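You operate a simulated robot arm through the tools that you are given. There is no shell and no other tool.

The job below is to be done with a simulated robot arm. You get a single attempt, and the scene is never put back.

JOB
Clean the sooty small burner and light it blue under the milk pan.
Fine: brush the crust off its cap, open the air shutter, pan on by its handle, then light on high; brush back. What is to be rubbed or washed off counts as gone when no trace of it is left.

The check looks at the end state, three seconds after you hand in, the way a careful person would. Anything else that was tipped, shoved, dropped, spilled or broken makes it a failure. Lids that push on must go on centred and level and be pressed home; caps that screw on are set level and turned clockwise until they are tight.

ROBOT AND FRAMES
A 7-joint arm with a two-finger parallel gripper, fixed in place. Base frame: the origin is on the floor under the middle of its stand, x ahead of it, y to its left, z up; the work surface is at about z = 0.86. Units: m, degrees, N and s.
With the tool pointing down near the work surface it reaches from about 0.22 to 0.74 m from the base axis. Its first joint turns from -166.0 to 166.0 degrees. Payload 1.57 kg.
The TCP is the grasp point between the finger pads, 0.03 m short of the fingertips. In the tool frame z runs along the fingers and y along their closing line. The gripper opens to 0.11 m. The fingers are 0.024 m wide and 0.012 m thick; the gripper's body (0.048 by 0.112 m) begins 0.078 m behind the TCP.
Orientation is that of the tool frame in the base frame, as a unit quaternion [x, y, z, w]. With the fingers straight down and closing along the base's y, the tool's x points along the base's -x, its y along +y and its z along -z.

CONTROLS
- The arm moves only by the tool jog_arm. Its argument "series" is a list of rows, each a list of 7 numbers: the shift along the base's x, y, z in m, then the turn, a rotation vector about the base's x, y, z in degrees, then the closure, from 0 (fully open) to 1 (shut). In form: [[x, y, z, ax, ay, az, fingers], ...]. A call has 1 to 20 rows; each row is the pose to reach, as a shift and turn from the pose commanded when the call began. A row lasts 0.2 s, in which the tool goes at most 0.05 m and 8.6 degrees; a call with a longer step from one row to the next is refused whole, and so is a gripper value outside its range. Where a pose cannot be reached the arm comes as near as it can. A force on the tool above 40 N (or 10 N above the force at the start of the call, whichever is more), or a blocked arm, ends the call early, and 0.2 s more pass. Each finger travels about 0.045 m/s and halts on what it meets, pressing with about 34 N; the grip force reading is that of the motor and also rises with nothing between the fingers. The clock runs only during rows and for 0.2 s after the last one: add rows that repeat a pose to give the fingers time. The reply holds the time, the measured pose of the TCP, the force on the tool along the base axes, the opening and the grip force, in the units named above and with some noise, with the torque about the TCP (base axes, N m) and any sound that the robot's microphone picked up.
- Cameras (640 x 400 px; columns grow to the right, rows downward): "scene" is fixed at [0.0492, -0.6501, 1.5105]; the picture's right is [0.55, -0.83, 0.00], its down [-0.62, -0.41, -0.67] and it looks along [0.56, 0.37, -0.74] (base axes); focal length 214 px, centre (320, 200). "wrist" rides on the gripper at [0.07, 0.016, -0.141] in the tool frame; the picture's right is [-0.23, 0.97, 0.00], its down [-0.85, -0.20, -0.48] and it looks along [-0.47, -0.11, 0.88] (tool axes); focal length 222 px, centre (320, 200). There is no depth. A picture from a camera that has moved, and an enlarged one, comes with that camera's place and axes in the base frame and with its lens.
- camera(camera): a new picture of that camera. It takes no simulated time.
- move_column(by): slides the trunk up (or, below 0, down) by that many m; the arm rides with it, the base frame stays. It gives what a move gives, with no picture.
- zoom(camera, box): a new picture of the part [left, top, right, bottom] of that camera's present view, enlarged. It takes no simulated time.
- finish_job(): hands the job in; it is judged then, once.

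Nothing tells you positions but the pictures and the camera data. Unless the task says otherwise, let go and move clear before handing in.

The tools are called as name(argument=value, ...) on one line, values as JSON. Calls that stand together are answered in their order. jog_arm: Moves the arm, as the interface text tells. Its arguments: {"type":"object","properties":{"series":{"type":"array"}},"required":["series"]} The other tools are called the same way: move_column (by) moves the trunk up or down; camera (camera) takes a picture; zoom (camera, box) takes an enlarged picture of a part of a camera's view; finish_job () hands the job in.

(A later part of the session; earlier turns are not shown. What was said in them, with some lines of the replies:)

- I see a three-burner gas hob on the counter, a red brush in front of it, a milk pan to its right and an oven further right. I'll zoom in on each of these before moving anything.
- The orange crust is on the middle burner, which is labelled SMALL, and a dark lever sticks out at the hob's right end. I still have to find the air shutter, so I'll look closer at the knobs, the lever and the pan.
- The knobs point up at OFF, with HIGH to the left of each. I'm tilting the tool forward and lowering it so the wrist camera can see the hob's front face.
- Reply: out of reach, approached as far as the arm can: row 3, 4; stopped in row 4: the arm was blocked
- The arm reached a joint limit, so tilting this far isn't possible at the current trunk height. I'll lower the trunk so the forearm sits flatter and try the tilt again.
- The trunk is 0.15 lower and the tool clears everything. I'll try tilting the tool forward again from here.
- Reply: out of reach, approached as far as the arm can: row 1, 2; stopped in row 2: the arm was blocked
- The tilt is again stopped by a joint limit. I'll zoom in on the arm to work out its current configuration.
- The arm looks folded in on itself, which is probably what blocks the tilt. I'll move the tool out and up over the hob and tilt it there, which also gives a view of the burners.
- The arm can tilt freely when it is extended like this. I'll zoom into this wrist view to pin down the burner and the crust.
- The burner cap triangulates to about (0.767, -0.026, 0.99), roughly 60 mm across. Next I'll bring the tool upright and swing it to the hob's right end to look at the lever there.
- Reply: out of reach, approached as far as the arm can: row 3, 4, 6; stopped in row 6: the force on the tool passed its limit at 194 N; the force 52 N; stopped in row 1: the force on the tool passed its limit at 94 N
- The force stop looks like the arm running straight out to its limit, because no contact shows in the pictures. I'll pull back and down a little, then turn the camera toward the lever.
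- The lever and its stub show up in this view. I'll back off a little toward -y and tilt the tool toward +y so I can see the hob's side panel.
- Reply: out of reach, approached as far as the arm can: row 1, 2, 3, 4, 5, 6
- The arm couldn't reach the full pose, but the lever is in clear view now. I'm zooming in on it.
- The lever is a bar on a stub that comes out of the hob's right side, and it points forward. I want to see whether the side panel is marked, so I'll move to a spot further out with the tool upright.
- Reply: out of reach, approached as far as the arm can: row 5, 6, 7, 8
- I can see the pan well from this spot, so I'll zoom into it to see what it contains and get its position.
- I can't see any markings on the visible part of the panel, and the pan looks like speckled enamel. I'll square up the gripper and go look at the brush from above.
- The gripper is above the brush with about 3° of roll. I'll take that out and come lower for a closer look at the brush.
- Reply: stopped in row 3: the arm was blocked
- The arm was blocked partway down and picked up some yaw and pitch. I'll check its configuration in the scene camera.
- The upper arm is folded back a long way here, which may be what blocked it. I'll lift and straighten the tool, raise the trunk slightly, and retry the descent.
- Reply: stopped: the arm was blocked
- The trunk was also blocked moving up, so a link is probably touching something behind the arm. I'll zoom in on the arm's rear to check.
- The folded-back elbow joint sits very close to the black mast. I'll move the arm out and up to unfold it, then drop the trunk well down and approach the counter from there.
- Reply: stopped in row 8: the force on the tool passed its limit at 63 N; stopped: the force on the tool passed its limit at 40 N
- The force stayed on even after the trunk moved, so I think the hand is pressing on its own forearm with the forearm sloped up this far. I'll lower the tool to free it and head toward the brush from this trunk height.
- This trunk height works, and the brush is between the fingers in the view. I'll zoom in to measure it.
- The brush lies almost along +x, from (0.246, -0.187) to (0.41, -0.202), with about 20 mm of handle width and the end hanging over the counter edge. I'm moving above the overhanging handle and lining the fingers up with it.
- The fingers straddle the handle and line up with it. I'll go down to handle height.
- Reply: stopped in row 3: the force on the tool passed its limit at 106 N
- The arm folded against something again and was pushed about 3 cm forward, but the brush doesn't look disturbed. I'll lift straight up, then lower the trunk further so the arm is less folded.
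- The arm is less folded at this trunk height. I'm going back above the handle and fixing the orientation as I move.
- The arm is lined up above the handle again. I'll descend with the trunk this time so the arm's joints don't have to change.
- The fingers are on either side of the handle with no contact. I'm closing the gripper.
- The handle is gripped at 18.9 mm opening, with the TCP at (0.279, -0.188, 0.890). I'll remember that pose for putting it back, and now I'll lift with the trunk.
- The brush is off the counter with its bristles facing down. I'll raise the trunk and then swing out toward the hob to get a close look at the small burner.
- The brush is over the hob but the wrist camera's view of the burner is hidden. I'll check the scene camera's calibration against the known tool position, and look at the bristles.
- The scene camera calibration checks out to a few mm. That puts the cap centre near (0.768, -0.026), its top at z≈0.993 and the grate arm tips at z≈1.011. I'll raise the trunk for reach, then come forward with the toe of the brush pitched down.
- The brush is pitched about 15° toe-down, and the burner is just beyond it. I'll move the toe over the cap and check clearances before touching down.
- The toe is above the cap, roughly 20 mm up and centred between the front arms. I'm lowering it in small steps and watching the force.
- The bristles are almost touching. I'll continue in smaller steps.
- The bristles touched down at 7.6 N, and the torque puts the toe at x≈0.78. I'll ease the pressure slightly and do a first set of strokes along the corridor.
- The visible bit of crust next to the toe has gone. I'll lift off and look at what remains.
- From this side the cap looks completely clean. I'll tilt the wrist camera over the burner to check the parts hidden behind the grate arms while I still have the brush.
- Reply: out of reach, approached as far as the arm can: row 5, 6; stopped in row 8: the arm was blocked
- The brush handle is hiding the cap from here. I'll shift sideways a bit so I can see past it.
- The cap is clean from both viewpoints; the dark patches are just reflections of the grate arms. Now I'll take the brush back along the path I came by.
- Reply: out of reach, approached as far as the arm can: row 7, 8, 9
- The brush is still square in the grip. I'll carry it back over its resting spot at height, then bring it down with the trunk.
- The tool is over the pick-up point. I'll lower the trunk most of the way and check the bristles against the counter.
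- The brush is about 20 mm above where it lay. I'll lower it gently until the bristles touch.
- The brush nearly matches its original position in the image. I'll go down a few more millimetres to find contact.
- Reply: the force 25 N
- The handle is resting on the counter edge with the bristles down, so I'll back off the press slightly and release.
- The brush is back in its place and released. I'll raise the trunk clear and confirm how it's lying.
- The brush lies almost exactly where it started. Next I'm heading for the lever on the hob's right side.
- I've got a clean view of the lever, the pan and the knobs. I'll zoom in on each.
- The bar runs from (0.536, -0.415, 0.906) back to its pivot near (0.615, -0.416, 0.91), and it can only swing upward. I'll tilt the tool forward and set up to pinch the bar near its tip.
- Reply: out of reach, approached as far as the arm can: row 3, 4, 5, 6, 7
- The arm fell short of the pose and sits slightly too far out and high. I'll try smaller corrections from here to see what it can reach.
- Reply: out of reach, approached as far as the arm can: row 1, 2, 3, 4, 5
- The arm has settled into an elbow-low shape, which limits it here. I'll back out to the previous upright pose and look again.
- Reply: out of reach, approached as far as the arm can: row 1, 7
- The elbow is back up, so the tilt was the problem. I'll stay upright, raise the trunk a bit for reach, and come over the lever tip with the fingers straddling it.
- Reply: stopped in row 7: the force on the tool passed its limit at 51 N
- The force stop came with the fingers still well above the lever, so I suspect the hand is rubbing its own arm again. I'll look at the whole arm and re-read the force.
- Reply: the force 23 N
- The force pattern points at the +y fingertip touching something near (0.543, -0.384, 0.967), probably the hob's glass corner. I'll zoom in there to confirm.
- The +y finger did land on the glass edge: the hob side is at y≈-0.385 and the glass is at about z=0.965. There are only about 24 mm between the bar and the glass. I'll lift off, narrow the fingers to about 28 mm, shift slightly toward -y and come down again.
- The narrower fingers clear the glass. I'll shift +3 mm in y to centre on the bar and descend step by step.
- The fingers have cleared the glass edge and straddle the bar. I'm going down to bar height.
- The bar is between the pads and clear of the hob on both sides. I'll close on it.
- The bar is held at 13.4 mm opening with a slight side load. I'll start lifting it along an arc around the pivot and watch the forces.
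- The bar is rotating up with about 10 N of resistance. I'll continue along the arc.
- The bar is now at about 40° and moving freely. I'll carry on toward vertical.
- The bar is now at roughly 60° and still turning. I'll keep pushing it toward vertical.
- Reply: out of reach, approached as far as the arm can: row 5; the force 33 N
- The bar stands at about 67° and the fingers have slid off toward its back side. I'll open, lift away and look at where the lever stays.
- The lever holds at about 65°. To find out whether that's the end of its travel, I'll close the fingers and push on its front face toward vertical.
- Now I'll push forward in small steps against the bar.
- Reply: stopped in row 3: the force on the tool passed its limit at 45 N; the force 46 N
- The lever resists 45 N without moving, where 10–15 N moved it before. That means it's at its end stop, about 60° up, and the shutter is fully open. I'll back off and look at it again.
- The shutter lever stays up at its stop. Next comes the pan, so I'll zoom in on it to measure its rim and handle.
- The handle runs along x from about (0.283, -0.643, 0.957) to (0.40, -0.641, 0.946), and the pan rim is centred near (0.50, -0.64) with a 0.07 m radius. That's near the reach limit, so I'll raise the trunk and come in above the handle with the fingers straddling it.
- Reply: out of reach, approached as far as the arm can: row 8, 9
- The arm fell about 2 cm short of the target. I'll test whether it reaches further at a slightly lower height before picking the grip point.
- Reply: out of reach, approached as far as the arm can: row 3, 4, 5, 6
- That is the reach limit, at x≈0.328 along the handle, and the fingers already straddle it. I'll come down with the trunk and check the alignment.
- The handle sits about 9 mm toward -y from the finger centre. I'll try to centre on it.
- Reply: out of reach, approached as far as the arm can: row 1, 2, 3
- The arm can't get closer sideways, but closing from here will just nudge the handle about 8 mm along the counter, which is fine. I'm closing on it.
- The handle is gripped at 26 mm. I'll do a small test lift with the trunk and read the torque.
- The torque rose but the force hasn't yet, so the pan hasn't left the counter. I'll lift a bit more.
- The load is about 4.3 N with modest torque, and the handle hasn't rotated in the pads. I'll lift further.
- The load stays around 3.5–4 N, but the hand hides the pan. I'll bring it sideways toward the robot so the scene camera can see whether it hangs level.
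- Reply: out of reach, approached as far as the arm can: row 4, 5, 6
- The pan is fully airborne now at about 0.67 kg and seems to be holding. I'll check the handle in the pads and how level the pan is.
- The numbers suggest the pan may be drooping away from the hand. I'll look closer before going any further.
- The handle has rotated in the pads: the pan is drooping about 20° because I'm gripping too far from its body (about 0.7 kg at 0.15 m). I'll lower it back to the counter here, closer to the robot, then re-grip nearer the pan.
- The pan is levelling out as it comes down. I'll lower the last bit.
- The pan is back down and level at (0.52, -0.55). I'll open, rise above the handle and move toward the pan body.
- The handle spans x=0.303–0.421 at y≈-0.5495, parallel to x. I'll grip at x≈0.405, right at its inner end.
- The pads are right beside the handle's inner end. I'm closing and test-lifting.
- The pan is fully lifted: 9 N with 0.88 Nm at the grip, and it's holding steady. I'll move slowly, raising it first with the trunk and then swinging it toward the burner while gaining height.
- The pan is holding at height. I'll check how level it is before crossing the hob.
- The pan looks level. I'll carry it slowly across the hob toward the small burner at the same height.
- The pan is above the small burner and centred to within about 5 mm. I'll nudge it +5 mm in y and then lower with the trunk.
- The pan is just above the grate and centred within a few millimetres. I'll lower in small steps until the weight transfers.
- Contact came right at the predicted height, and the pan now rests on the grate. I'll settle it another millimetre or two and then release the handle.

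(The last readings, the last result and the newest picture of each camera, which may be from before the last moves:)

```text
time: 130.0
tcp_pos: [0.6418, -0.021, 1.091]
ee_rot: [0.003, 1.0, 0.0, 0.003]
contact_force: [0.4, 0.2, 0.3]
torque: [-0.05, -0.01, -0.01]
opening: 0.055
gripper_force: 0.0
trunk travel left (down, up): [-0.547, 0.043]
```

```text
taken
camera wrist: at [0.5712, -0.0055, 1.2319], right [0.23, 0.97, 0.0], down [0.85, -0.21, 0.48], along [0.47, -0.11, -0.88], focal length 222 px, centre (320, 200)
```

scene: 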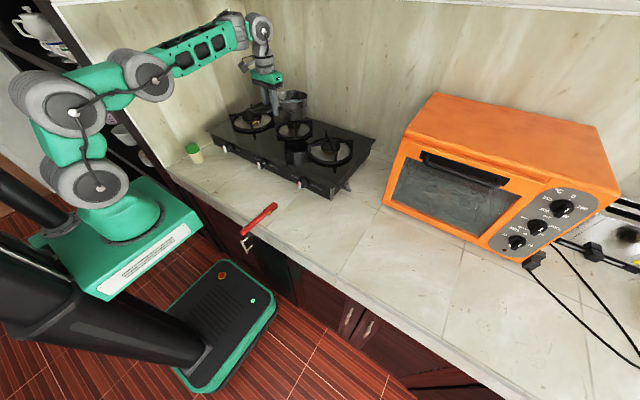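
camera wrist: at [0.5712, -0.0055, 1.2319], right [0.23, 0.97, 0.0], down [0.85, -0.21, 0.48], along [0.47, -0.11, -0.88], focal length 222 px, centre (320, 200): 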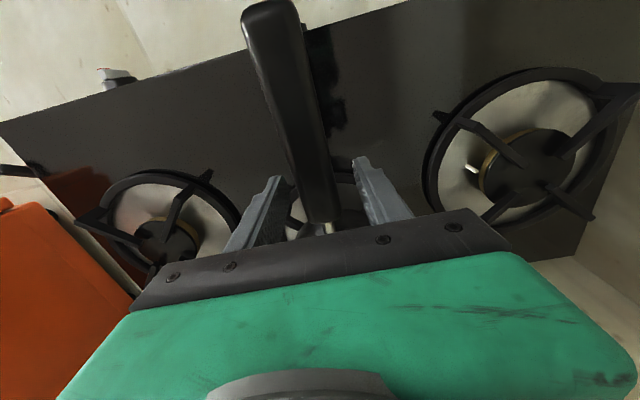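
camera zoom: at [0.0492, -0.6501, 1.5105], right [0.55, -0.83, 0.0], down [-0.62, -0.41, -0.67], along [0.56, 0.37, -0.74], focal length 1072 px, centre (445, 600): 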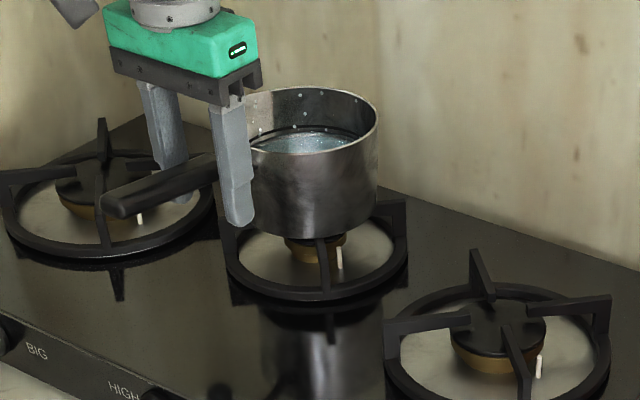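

The pan sits on the grate and the gripper is open. I'll raise straight up clear of the handle and check the pan.

move_column(by=0.042)

jog_arm(series=[[-0.005, 0, 0.015, 0, 0, 0, 0.5], [-0.015, 0, 0.03, 0, 0, 0, 0.5], [-0.03, 0, 0.05, 0, 0, 0, 0.5], [-0.06, 0, 0.065, 0, 0, 0, 0.5], [-0.1, -0.02, 0.065, 0, 0, 0, 0.6], [-0.14, -0.05, 0.065, 0, 0, 0, 0.7], [-0.18, -0.08, 0.065, 0, 0, 0, 0.8], [-0.2, -0.1, 0.065, 0, 0, 0, 0.8]])

camera(camera="scene")

zoom(camera="scene", box=[250, 80, 340, 160])

camera(camera="wrist")

```text
time: 130.8
tcp_pos: [0.6431, -0.0213, 1.133]
ee_rot: [0.002, 1.0, 0.001, 0.003]
contact_force: [0.3, 0.3, 0.1]
torque: [-0.01, -0.02, 0.01]
opening: 0.0549
gripper_force: 0.0
trunk travel left (down, up): [-0.589, 0.001]
```

```text
time: 132.6
tcp_pos: [0.4416, -0.1209, 1.1986]
ee_rot: [0.003, 1.0, 0.001, 0.002]
contact_force: [-0.4, -0.5, -0.5]
torque: [0.0, -0.02, 0.02]
opening: 0.0219
gripper_force: 0.0
trunk travel left (down, up): [-0.589, 0.001]
```

```text
taken
```

scene: 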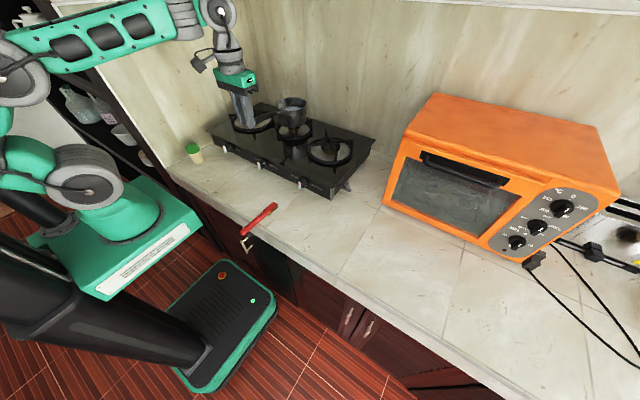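

```text
5.00 times, centred on (295, 120) of scene
camera zoom: at [0.0492, -0.6501, 1.5105], right [0.55, -0.83, 0.0], down [-0.62, -0.41, -0.67], along [0.56, 0.37, -0.74], focal length 1072 px, centre (445, 600)
```

zoom: 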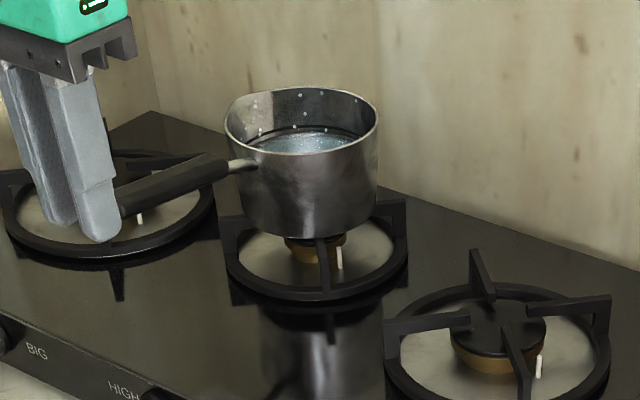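

```text
taken
camera wrist: at [0.3702, -0.1051, 1.3391], right [0.23, 0.97, 0.0], down [0.85, -0.21, 0.48], along [0.47, -0.11, -0.88], focal length 222 px, centre (320, 200)
```

wrist: 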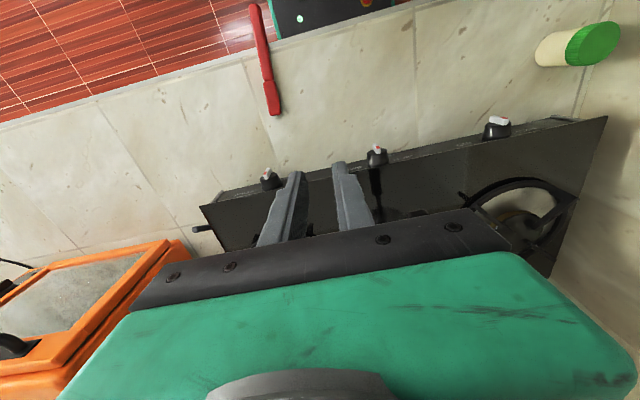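

The pan sits level on the small burner. Now I'll study the SMALL knob before turning it.

zoom(camera="wrist", box=[340, 120, 440, 200])

zoom(camera="scene", box=[240, 150, 280, 175])

zoom(camera="scene", box=[215, 135, 245, 158])

zoom(camera="scene", box=[280, 165, 320, 195])

```text
5.00 times, centred on (390, 160) of wrist
camera zoom: at [0.3702, -0.1051, 1.3391], right [0.23, 0.97, 0.0], down [0.85, -0.21, 0.48], along [0.47, -0.11, -0.88], focal length 1111 px, centre (-30, 400)
```

zoom: 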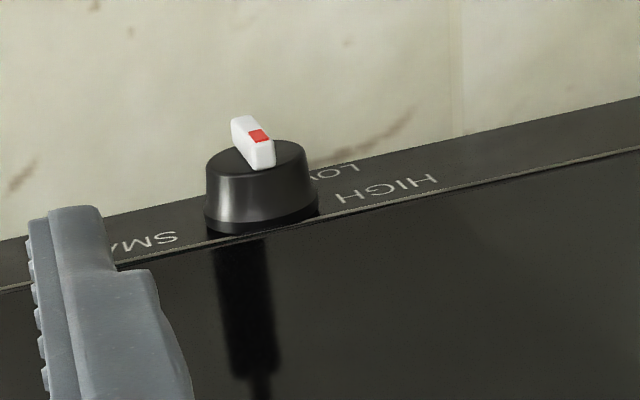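

```text
16.00 times, centred on (260, 162) of scene
camera zoom: at [0.0492, -0.6501, 1.5105], right [0.55, -0.83, 0.0], down [-0.62, -0.41, -0.67], along [0.56, 0.37, -0.74], focal length 3432 px, centre (1280, 800)
```

zoom: 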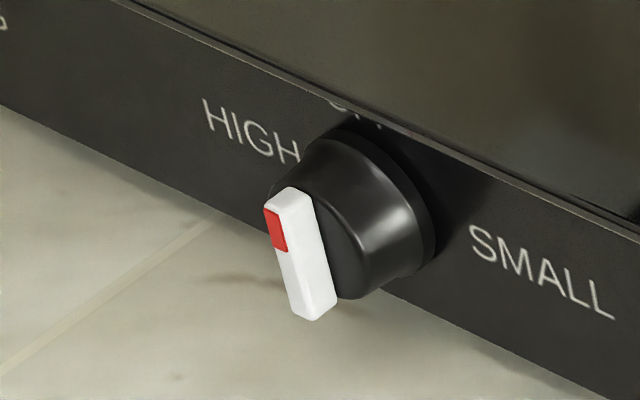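

```text
16.00 times, centred on (230, 146) of scene
camera zoom: at [0.0492, -0.6501, 1.5105], right [0.55, -0.83, 0.0], down [-0.62, -0.41, -0.67], along [0.56, 0.37, -0.74], focal length 3432 px, centre (1760, 1056)
```

zoom: 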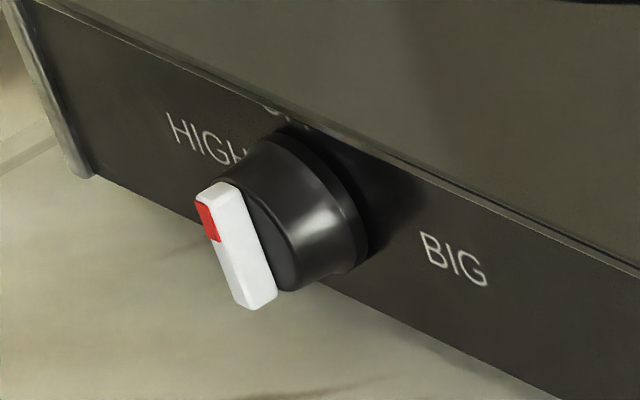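

```text
13.33 times, centred on (300, 180) of scene
camera zoom: at [0.0492, -0.6501, 1.5105], right [0.55, -0.83, 0.0], down [-0.62, -0.41, -0.67], along [0.56, 0.37, -0.74], focal length 2860 px, centre (587, 467)
```

zoom: 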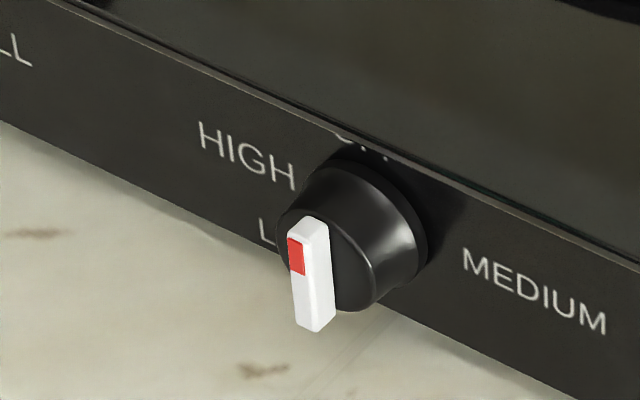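

The pointer blade stands vertical at OFF; HIGH is about 80–90° to the left and LOW is further round. The pan handle overhangs the knob, so I need to work with the tool tilted forward from below it. I'll lower the trunk and tilt the tool.

jog_arm(series=[[0, 0, 0, 0, 0, 0, 1], [-0.01, 0.005, -0.01, 0, 0, 0, 1], [-0.02, 0.01, -0.02, 0, 0, 0, 1]])

move_column(by=-0.1)

jog_arm(series=[[0.005, 0.005, 0.015, 0, -5, 0, 1], [0.01, 0.01, 0.03, 0, -10, 0, 1], [0.015, 0.015, 0.045, 0, -15, 0, 1], [0.02, 0.02, 0.06, 0, -20, 0, 1], [0.025, 0.025, 0.075, 0, -25, 0, 1], [0.03, 0.03, 0.09, 0, -30, 0, 1], [0.035, 0.035, 0.1, 0, -35, 0, 1], [0.035, 0.035, 0.1, 0, -35, 0, 1]])

camera(camera="scene")

```text
time: 133.4
tcp_pos: [0.4216, -0.1111, 1.1737]
ee_rot: [0.003, 1.0, 0.002, -0.005]
contact_force: [0.8, -0.2, -0.2]
torque: [0.02, 0.05, 0.06]
opening: 0.0001
gripper_force: 21.4
trunk travel left (down, up): [-0.589, 0.001]
```

```text
time: 134.8
tcp_pos: [0.4216, -0.1113, 1.0726]
ee_rot: [0.003, 1.0, 0.003, -0.004]
contact_force: [-0.3, -0.1, 0.0]
torque: [0.03, -0.02, 0.0]
opening: 0.0
gripper_force: 21.2
trunk travel left (down, up): [-0.489, 0.101]
```

```text
time: 136.6
tcp_pos: [0.4678, -0.0731, 1.2667]
ee_rot: [0.003, 0.954, 0.002, 0.3]
contact_force: [0.5, -1.2, -0.5]
torque: [0.01, 0.01, -0.02]
opening: 0.0
gripper_force: 21.3
out of reach, approached as far as the arm can: row 1, 2, 3, 4, 5, 6, 7, 8
trunk travel left (down, up): [-0.489, 0.101]
```

```text
taken
```

scene: 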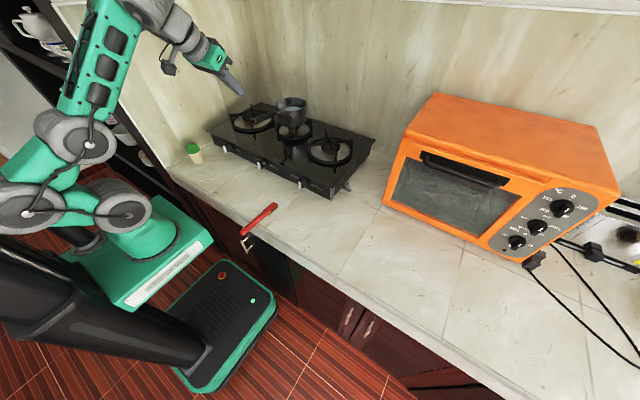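

The tilt works at this relative height: the tool is 35° forward at (0.468, -0.073, 1.267). I'll bring it down with the trunk, stopping above knob level.

move_column(by=-0.24)

camera(camera="wrist")

camera(camera="scene")

```text
time: 139.1
tcp_pos: [0.4677, -0.0726, 1.0256]
ee_rot: [0.003, 0.954, 0.001, 0.3]
contact_force: [-0.4, 0.1, -0.2]
torque: [0.0, 0.01, 0.0]
opening: 0.0
gripper_force: 21.1
trunk travel left (down, up): [-0.249, 0.341]
```

```text
taken
camera wrist: at [0.3294, -0.0581, 1.1016], right [0.19, 0.97, 0.13], down [0.43, -0.2, 0.88], along [0.88, -0.11, -0.45], focal length 222 px, centre (320, 200)
```

wrist: 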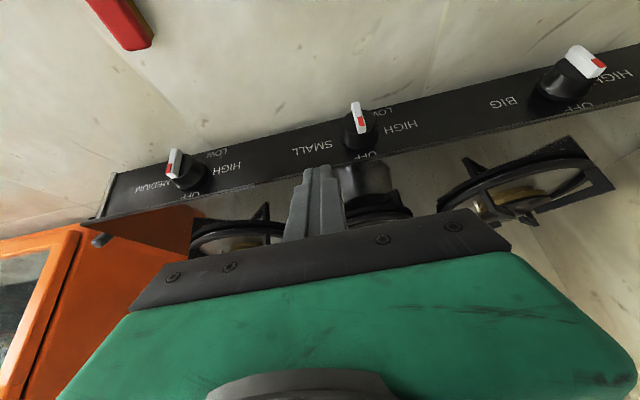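

```text
taken
```

scene: 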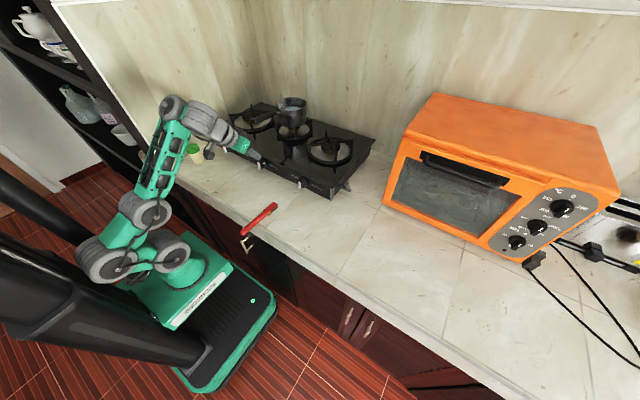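

Now there's an excellent front view of the panel. I'll zoom in on the SMALL knob and its labels.

zoom(camera="wrist", box=[310, 80, 440, 180])

zoom(camera="wrist", box=[80, 120, 280, 260])

zoom(camera="wrist", box=[480, 30, 640, 130])

```text
4.00 times, centred on (375, 130) of wrist
camera zoom: at [0.3294, -0.0581, 1.1016], right [0.19, 0.97, 0.13], down [0.43, -0.2, 0.88], along [0.88, -0.11, -0.45], focal length 888 px, centre (100, 480)
```

zoom: 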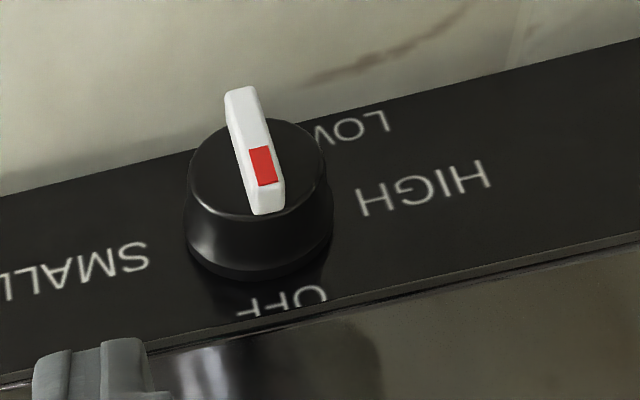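

```text
2.86 times, centred on (180, 190) of wrist
camera zoom: at [0.3294, -0.0581, 1.1016], right [0.19, 0.97, 0.13], down [0.43, -0.2, 0.88], along [0.88, -0.11, -0.45], focal length 635 px, centre (720, 229)
```

zoom: 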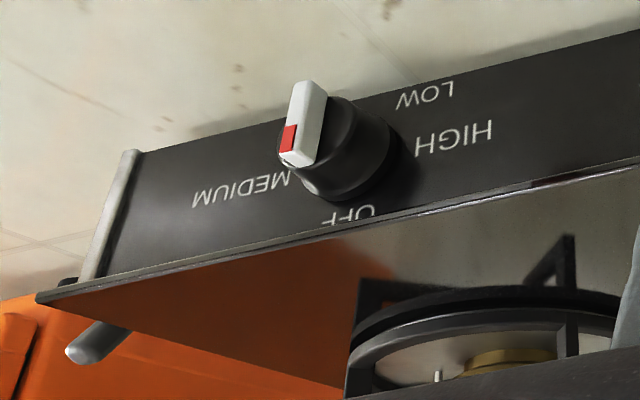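

```text
4.00 times, centred on (560, 80) of wrist
camera zoom: at [0.3294, -0.0581, 1.1016], right [0.19, 0.97, 0.13], down [0.43, -0.2, 0.88], along [0.88, -0.11, -0.45], focal length 888 px, centre (-640, 680)
```

zoom: 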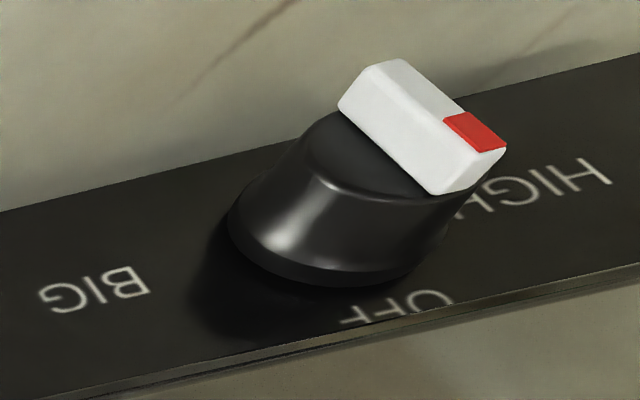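

Geometry is now clear: knob axis at y≈-0.0275, z≈0.9235, blade front at x≈0.506 and about 38 mm long, with HIGH at 9 o'clock. I'll place the closed fingertips on the -y side of the blade's upper half, then sweep an arc to the left and down.

move_column(by=-0.05)

jog_arm(series=[[0.005, 0.002, 0, 0, 0, 0, 1], [0.012, 0.006, 0, 0, 0, 0, 1], [0.019, 0.01, 0, 0, 0, 0, 1], [0.019, 0.01, 0, 0, 0, 0, 1]])

camera(camera="wrist")

zoom(camera="scene", box=[235, 140, 285, 180])

```text
time: 140.0
tcp_pos: [0.4685, -0.0741, 0.976]
ee_rot: [0.003, 0.954, 0.001, 0.3]
contact_force: [0.2, -0.4, 0.2]
torque: [0.01, 0.0, 0.0]
opening: 0.0
gripper_force: 21.5
trunk travel left (down, up): [-0.199, 0.391]
```

```text
time: 141.0
tcp_pos: [0.4858, -0.0628, 0.9786]
ee_rot: [0.003, 0.955, -0.001, 0.297]
contact_force: [0.5, -0.2, -1.1]
torque: [-0.04, 0.03, -0.01]
opening: 0.0
gripper_force: 21.2
out of reach, approached as far as the arm can: row 3, 4
trunk travel left (down, up): [-0.199, 0.391]
```

```text
taken
camera wrist: at [0.3474, -0.0463, 1.0551], right [0.19, 0.97, 0.13], down [0.43, -0.2, 0.88], along [0.88, -0.11, -0.46], focal length 222 px, centre (320, 200)
```

wrist: 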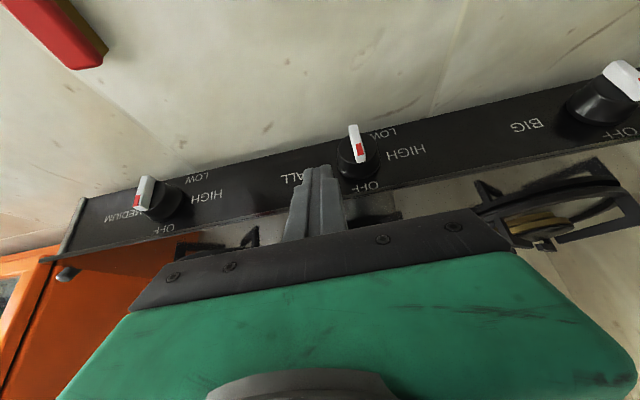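

```text
10.00 times, centred on (260, 160) of scene
camera zoom: at [0.0492, -0.6501, 1.5105], right [0.55, -0.83, 0.0], down [-0.62, -0.41, -0.67], along [0.56, 0.37, -0.74], focal length 2145 px, centre (920, 600)
```

zoom: 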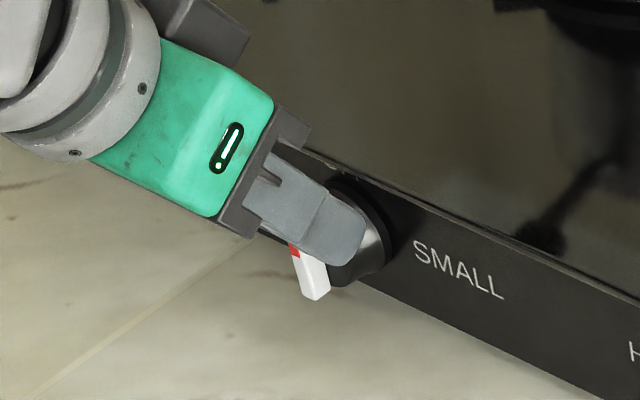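

The fingertips are in front of the knob, to the right of the blade. I'll lower to blade height with the trunk.

move_column(by=-0.018)

jog_arm(series=[[0.002, 0.003, 0, 0, 0, 0, 1], [0.004, 0.006, 0, 0, 0, 0, 1], [0.004, 0.009, 0, 0, 0, 0, 1]])

zoom(camera="scene", box=[235, 140, 285, 180])

zoom(camera="wrist", box=[280, 110, 440, 230])

```text
time: 141.6
tcp_pos: [0.4854, -0.0626, 0.9612]
ee_rot: [0.003, 0.955, 0.0, 0.297]
contact_force: [-0.6, -0.1, 0.2]
torque: [0.01, 0.0, -0.01]
opening: 0.0
gripper_force: 20.7
trunk travel left (down, up): [-0.181, 0.409]
```

```text
time: 142.4
tcp_pos: [0.4907, -0.0535, 0.9605]
ee_rot: [0.004, 0.955, 0.0, 0.297]
contact_force: [0.1, -0.7, -0.1]
torque: [-0.01, 0.01, 0.03]
opening: 0.0002
gripper_force: 21.2
trunk travel left (down, up): [-0.181, 0.409]
```

```text
10.00 times, centred on (260, 160) of scene
camera zoom: at [0.0492, -0.6501, 1.5105], right [0.55, -0.83, 0.0], down [-0.62, -0.41, -0.67], along [0.56, 0.37, -0.74], focal length 2145 px, centre (920, 600)
```

zoom: 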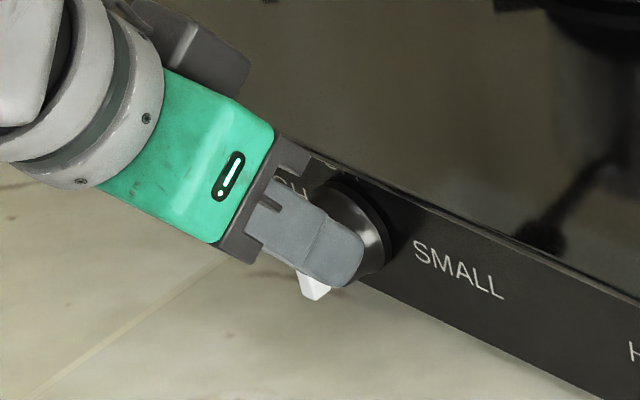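

```text
3.33 times, centred on (360, 170) of wrist
camera zoom: at [0.3512, -0.0372, 1.0372], right [0.19, 0.97, 0.13], down [0.43, -0.2, 0.88], along [0.88, -0.11, -0.46], focal length 740 px, centre (187, 300)
```

zoom: 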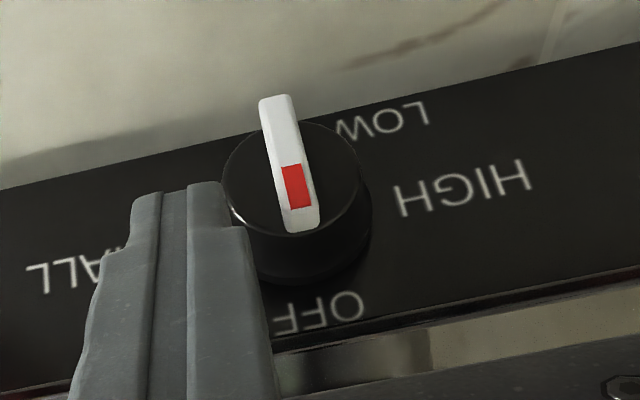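

The fingertips sit right beside the blade's upper half. I'll push gently to the left (+y) and watch the force and the blade.

jog_arm(series=[[0, 0.006, 0, 0, 0, 0, 1], [0, 0.011, 0, 0, 0, 0, 1], [0, 0.015, 0, 0, 0, 0, 1], [0, 0.018, 0, 0, 0, 0, 1]])

zoom(camera="wrist", box=[280, 110, 440, 230])

```text
time: 143.4
tcp_pos: [0.4891, -0.0355, 0.9602]
ee_rot: [0.002, 0.955, 0.001, 0.297]
contact_force: [-0.4, -0.2, 0.9]
torque: [0.01, -0.05, 0.02]
opening: 0.0002
gripper_force: 21.5
trunk travel left (down, up): [-0.181, 0.409]
```

```text
3.33 times, centred on (360, 170) of wrist
camera zoom: at [0.3512, -0.0194, 1.0372], right [0.19, 0.97, 0.13], down [0.43, -0.2, 0.88], along [0.88, -0.11, -0.46], focal length 740 px, centre (187, 300)
```

zoom: 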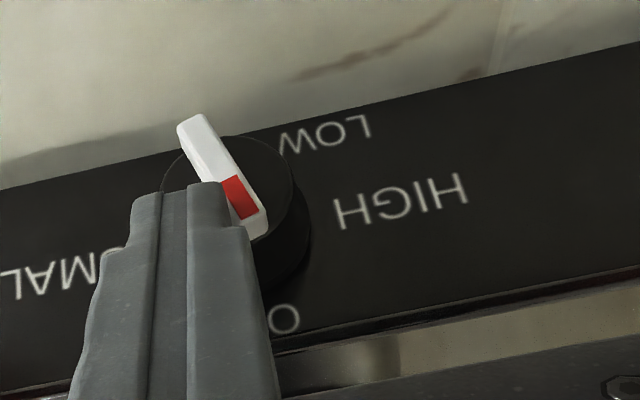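

The knob turns freely with almost no force and the blade is at about 20°. I'll continue pushing left.

jog_arm(series=[[0, 0.003, 0, 0, 0, 0, 1], [0, 0.006, 0, 0, 0, 0, 1], [0, 0.009, 0, 0, 0, 0, 1], [0, 0.0115, 0, 0, 0, 0, 1], [0, 0.0135, 0, 0, 0, 0, 1]])

zoom(camera="wrist", box=[280, 110, 440, 230])

zoom(camera="scene", box=[260, 90, 330, 146])

```text
time: 144.6
tcp_pos: [0.4931, -0.022, 0.9601]
ee_rot: [0.003, 0.956, -0.001, 0.294]
contact_force: [-20.8, -3.3, 14.4]
torque: [-0.18, 0.13, -0.05]
opening: 0.0002
gripper_force: 21.4
trunk travel left (down, up): [-0.181, 0.409]
```

```text
3.33 times, centred on (360, 170) of wrist
camera zoom: at [0.3562, -0.0052, 1.0369], right [0.2, 0.97, 0.13], down [0.44, -0.2, 0.88], along [0.88, -0.12, -0.46], focal length 740 px, centre (187, 300)
```

zoom: 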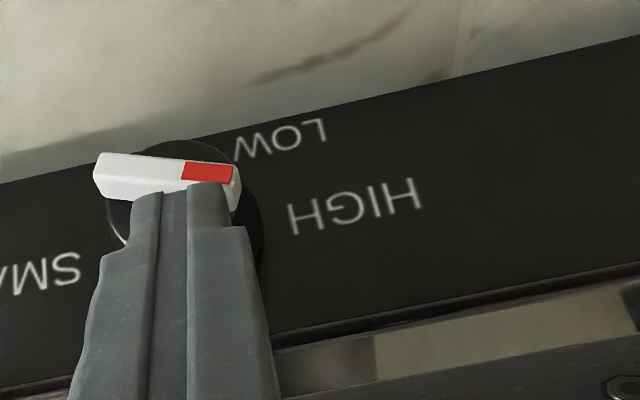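

```text
7.14 times, centred on (295, 118) of scene
camera zoom: at [0.0492, -0.6501, 1.5105], right [0.55, -0.83, 0.0], down [-0.62, -0.41, -0.67], along [0.56, 0.37, -0.74], focal length 1532 px, centre (499, 786)
```

zoom: 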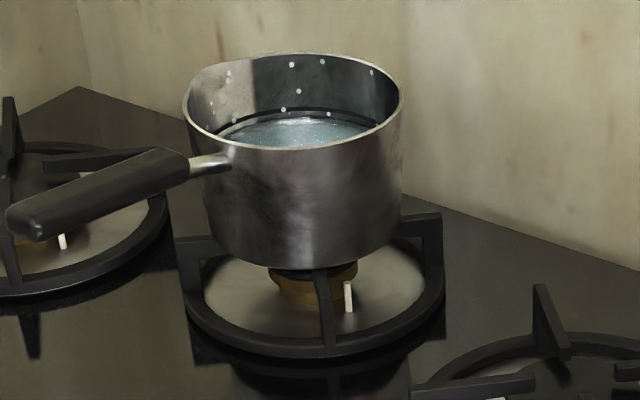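

The blade is now at about 74°, and the fingertip sits on its upper side. I'll ease off the face pressure slightly and press down to bring it to HIGH.

jog_arm(series=[[-0.003, 0.0005, 0, 0, 0, 0, 1], [-0.003, 0.001, -0.002, 0, 0, 0, 1], [-0.003, 0.001, -0.004, 0, 0, 0, 1]])

zoom(camera="wrist", box=[280, 110, 440, 230])

zoom(camera="scene", box=[260, 90, 330, 146])

```text
time: 145.4
tcp_pos: [0.488, -0.0199, 0.9531]
ee_rot: [0.002, 0.956, 0.0, 0.294]
contact_force: [-0.9, -0.1, -0.3]
torque: [-0.01, -0.01, -0.03]
opening: 0.0
gripper_force: 20.9
trunk travel left (down, up): [-0.181, 0.409]
```

```text
3.33 times, centred on (360, 170) of wrist
camera zoom: at [0.35, -0.0044, 1.0304], right [0.19, 0.97, 0.13], down [0.44, -0.2, 0.88], along [0.88, -0.11, -0.46], focal length 740 px, centre (187, 300)
```

zoom: 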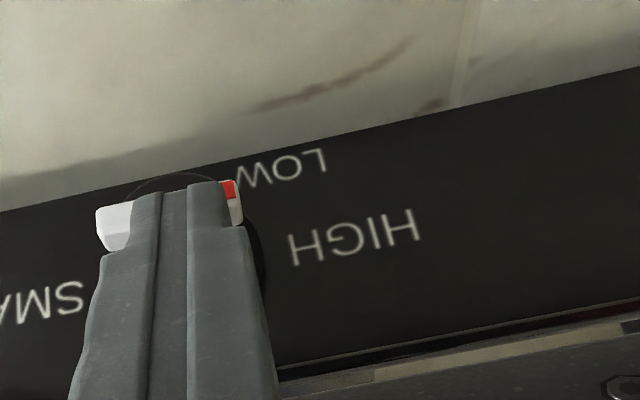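

```text
7.14 times, centred on (295, 118) of scene
camera zoom: at [0.0492, -0.6501, 1.5105], right [0.55, -0.83, 0.0], down [-0.62, -0.41, -0.67], along [0.56, 0.37, -0.74], focal length 1532 px, centre (499, 786)
```

zoom: 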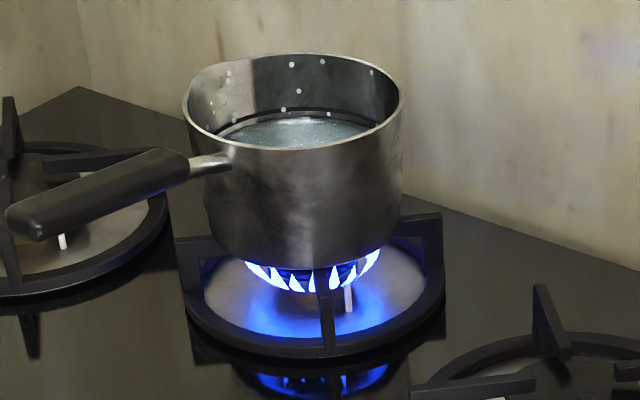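

The burner lit with a clean blue flame, and the blade points at HIGH. I'll withdraw straight back along the tool axis so I don't touch the knob.

jog_arm(series=[[-0.006, 0, 0.006, 0, 0, 0, 1], [-0.015, 0, 0.018, 0, 0, 0, 1], [-0.03, 0, 0.035, 0, 0, 0, 1], [-0.045, 0, 0.055, 0, 0, 0, 1], [-0.05, -0.03, 0.07, 0, 0, 0, 1], [-0.05, -0.06, 0.08, 0, 0, 0, 1]])

camera(camera="wrist")

zoom(camera="wrist", box=[310, 80, 440, 180])

zoom(camera="scene", box=[210, 80, 380, 210])

```text
time: 146.8
tcp_pos: [0.4343, -0.0792, 1.0366]
ee_rot: [0.002, 0.955, -0.001, 0.297]
contact_force: [-0.4, 0.6, 0.0]
torque: [-0.04, 0.0, -0.04]
opening: 0.0
gripper_force: 21.3
trunk travel left (down, up): [-0.181, 0.409]
```

```text
taken
camera wrist: at [0.2969, -0.0646, 1.1133], right [0.19, 0.97, 0.13], down [0.43, -0.2, 0.88], along [0.88, -0.11, -0.46], focal length 222 px, centre (320, 200)
```

wrist: 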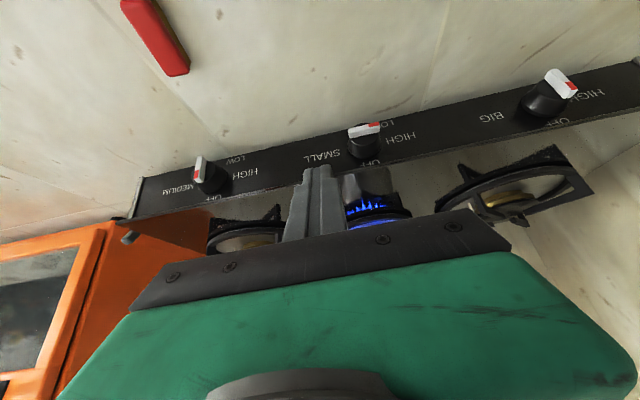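

```text
4.00 times, centred on (375, 130) of wrist
camera zoom: at [0.2969, -0.0646, 1.1133], right [0.19, 0.97, 0.13], down [0.43, -0.2, 0.88], along [0.88, -0.11, -0.46], focal length 888 px, centre (100, 480)
```

zoom: 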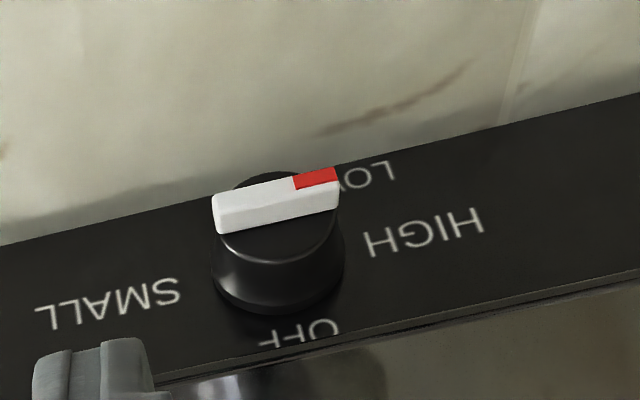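

```text
3.08 times, centred on (295, 145) of scene
camera zoom: at [0.0492, -0.6501, 1.5105], right [0.55, -0.83, 0.0], down [-0.62, -0.41, -0.67], along [0.56, 0.37, -0.74], focal length 660 px, centre (397, 369)
```

zoom: 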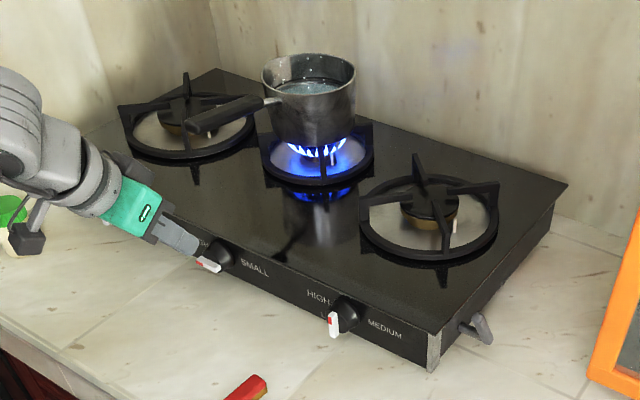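

The knob points squarely at HIGH, level with the knob centre, and the flame is blue under the pan. I'll raise the arm clear and check everything.

move_column(by=0.28)

camera(camera="scene")

zoom(camera="scene", box=[260, 90, 330, 146])

zoom(camera="scene", box=[220, 180, 320, 242])

zoom(camera="scene", box=[200, 130, 380, 210])

```text
time: 149.7
tcp_pos: [0.4361, -0.0807, 1.3168]
ee_rot: [0.004, 0.955, -0.001, 0.297]
contact_force: [0.4, 0.4, 0.7]
torque: [0.0, 0.03, 0.0]
opening: 0.0
gripper_force: 21.3
trunk travel left (down, up): [-0.461, 0.129]
```

```text
taken
```

scene: 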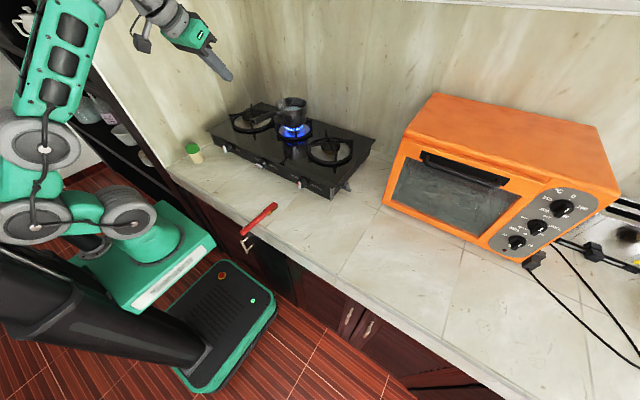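

```text
7.14 times, centred on (295, 118) of scene
camera zoom: at [0.0492, -0.6501, 1.5105], right [0.55, -0.83, 0.0], down [-0.62, -0.41, -0.67], along [0.56, 0.37, -0.74], focal length 1532 px, centre (499, 786)
```

zoom: 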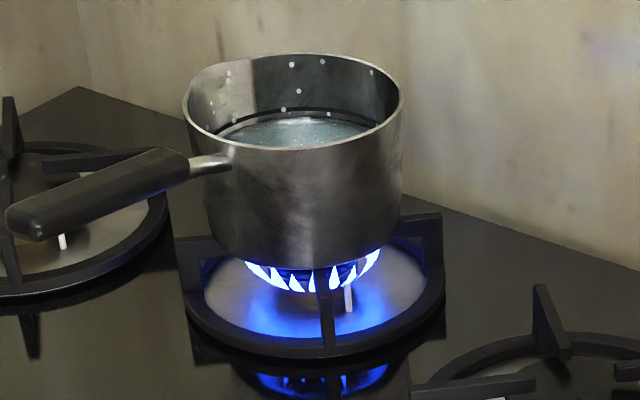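

```text
6.40 times, centred on (270, 211) of scene
camera zoom: at [0.0492, -0.6501, 1.5105], right [0.55, -0.83, 0.0], down [-0.62, -0.41, -0.67], along [0.56, 0.37, -0.74], focal length 1373 px, centre (640, 130)
```

zoom: 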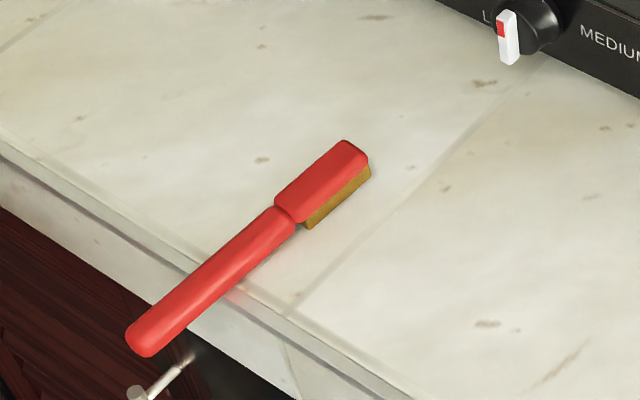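

```text
3.56 times, centred on (290, 170) of scene
camera zoom: at [0.0492, -0.6501, 1.5105], right [0.55, -0.83, 0.0], down [-0.62, -0.41, -0.67], along [0.56, 0.37, -0.74], focal length 763 px, centre (427, 307)
```

zoom: 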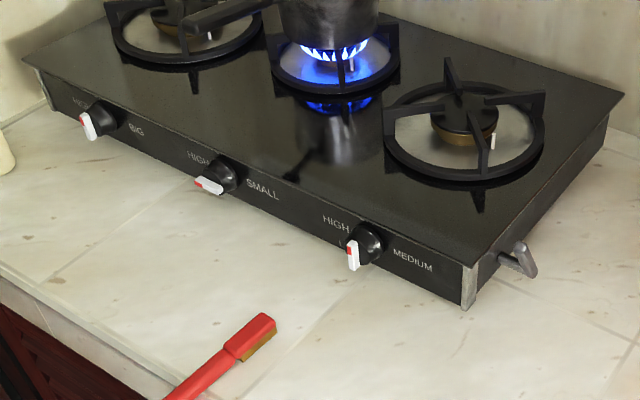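

Everything checks out. I can see no crust left on the cap from either viewpoint, the shutter lever is up at its stop, and the pan sits level on the small burner. The SMALL knob is on HIGH with a blue flame, the other two knobs are still at OFF, the brush is back, and the arm is clear. I'm handing in.

finish_job()

```text
The job is handed in.
```

The job is handed in: the small burner is cleaned and lit blue on HIGH under the milk pan. I haven't seen the check's verdict.

- **Burner cap:** I brushed the crust off and saw no trace of it from the scene or the wrist camera before the pan went on. The spots directly under the grate arms were only partly visible.
- **Air shutter:** nothing on the hob is labelled as the shutter. I took it to be the lever on the right side and pushed it up to its stop. The flame came up blue.
- **Milk pan:** it sits level on the small burner, about 5–10 mm off centre by my estimate. On the first lift I held the handle too far back and the pan drooped about 20°. I set it down on the counter, re-gripped nearer the body and carried it level. I saw nothing spill.
- **Knobs:** SMALL points at HIGH. BIG and MEDIUM are still at OFF.
- **Brush:** it is back within a few millimetres of where it started, bristles down.

While setting up on the lever, one fingertip pressed on the edge of the glass top hard enough to trip the force stop (about 50 N). I saw no damage.

The arm is raised clear and holding nothing.
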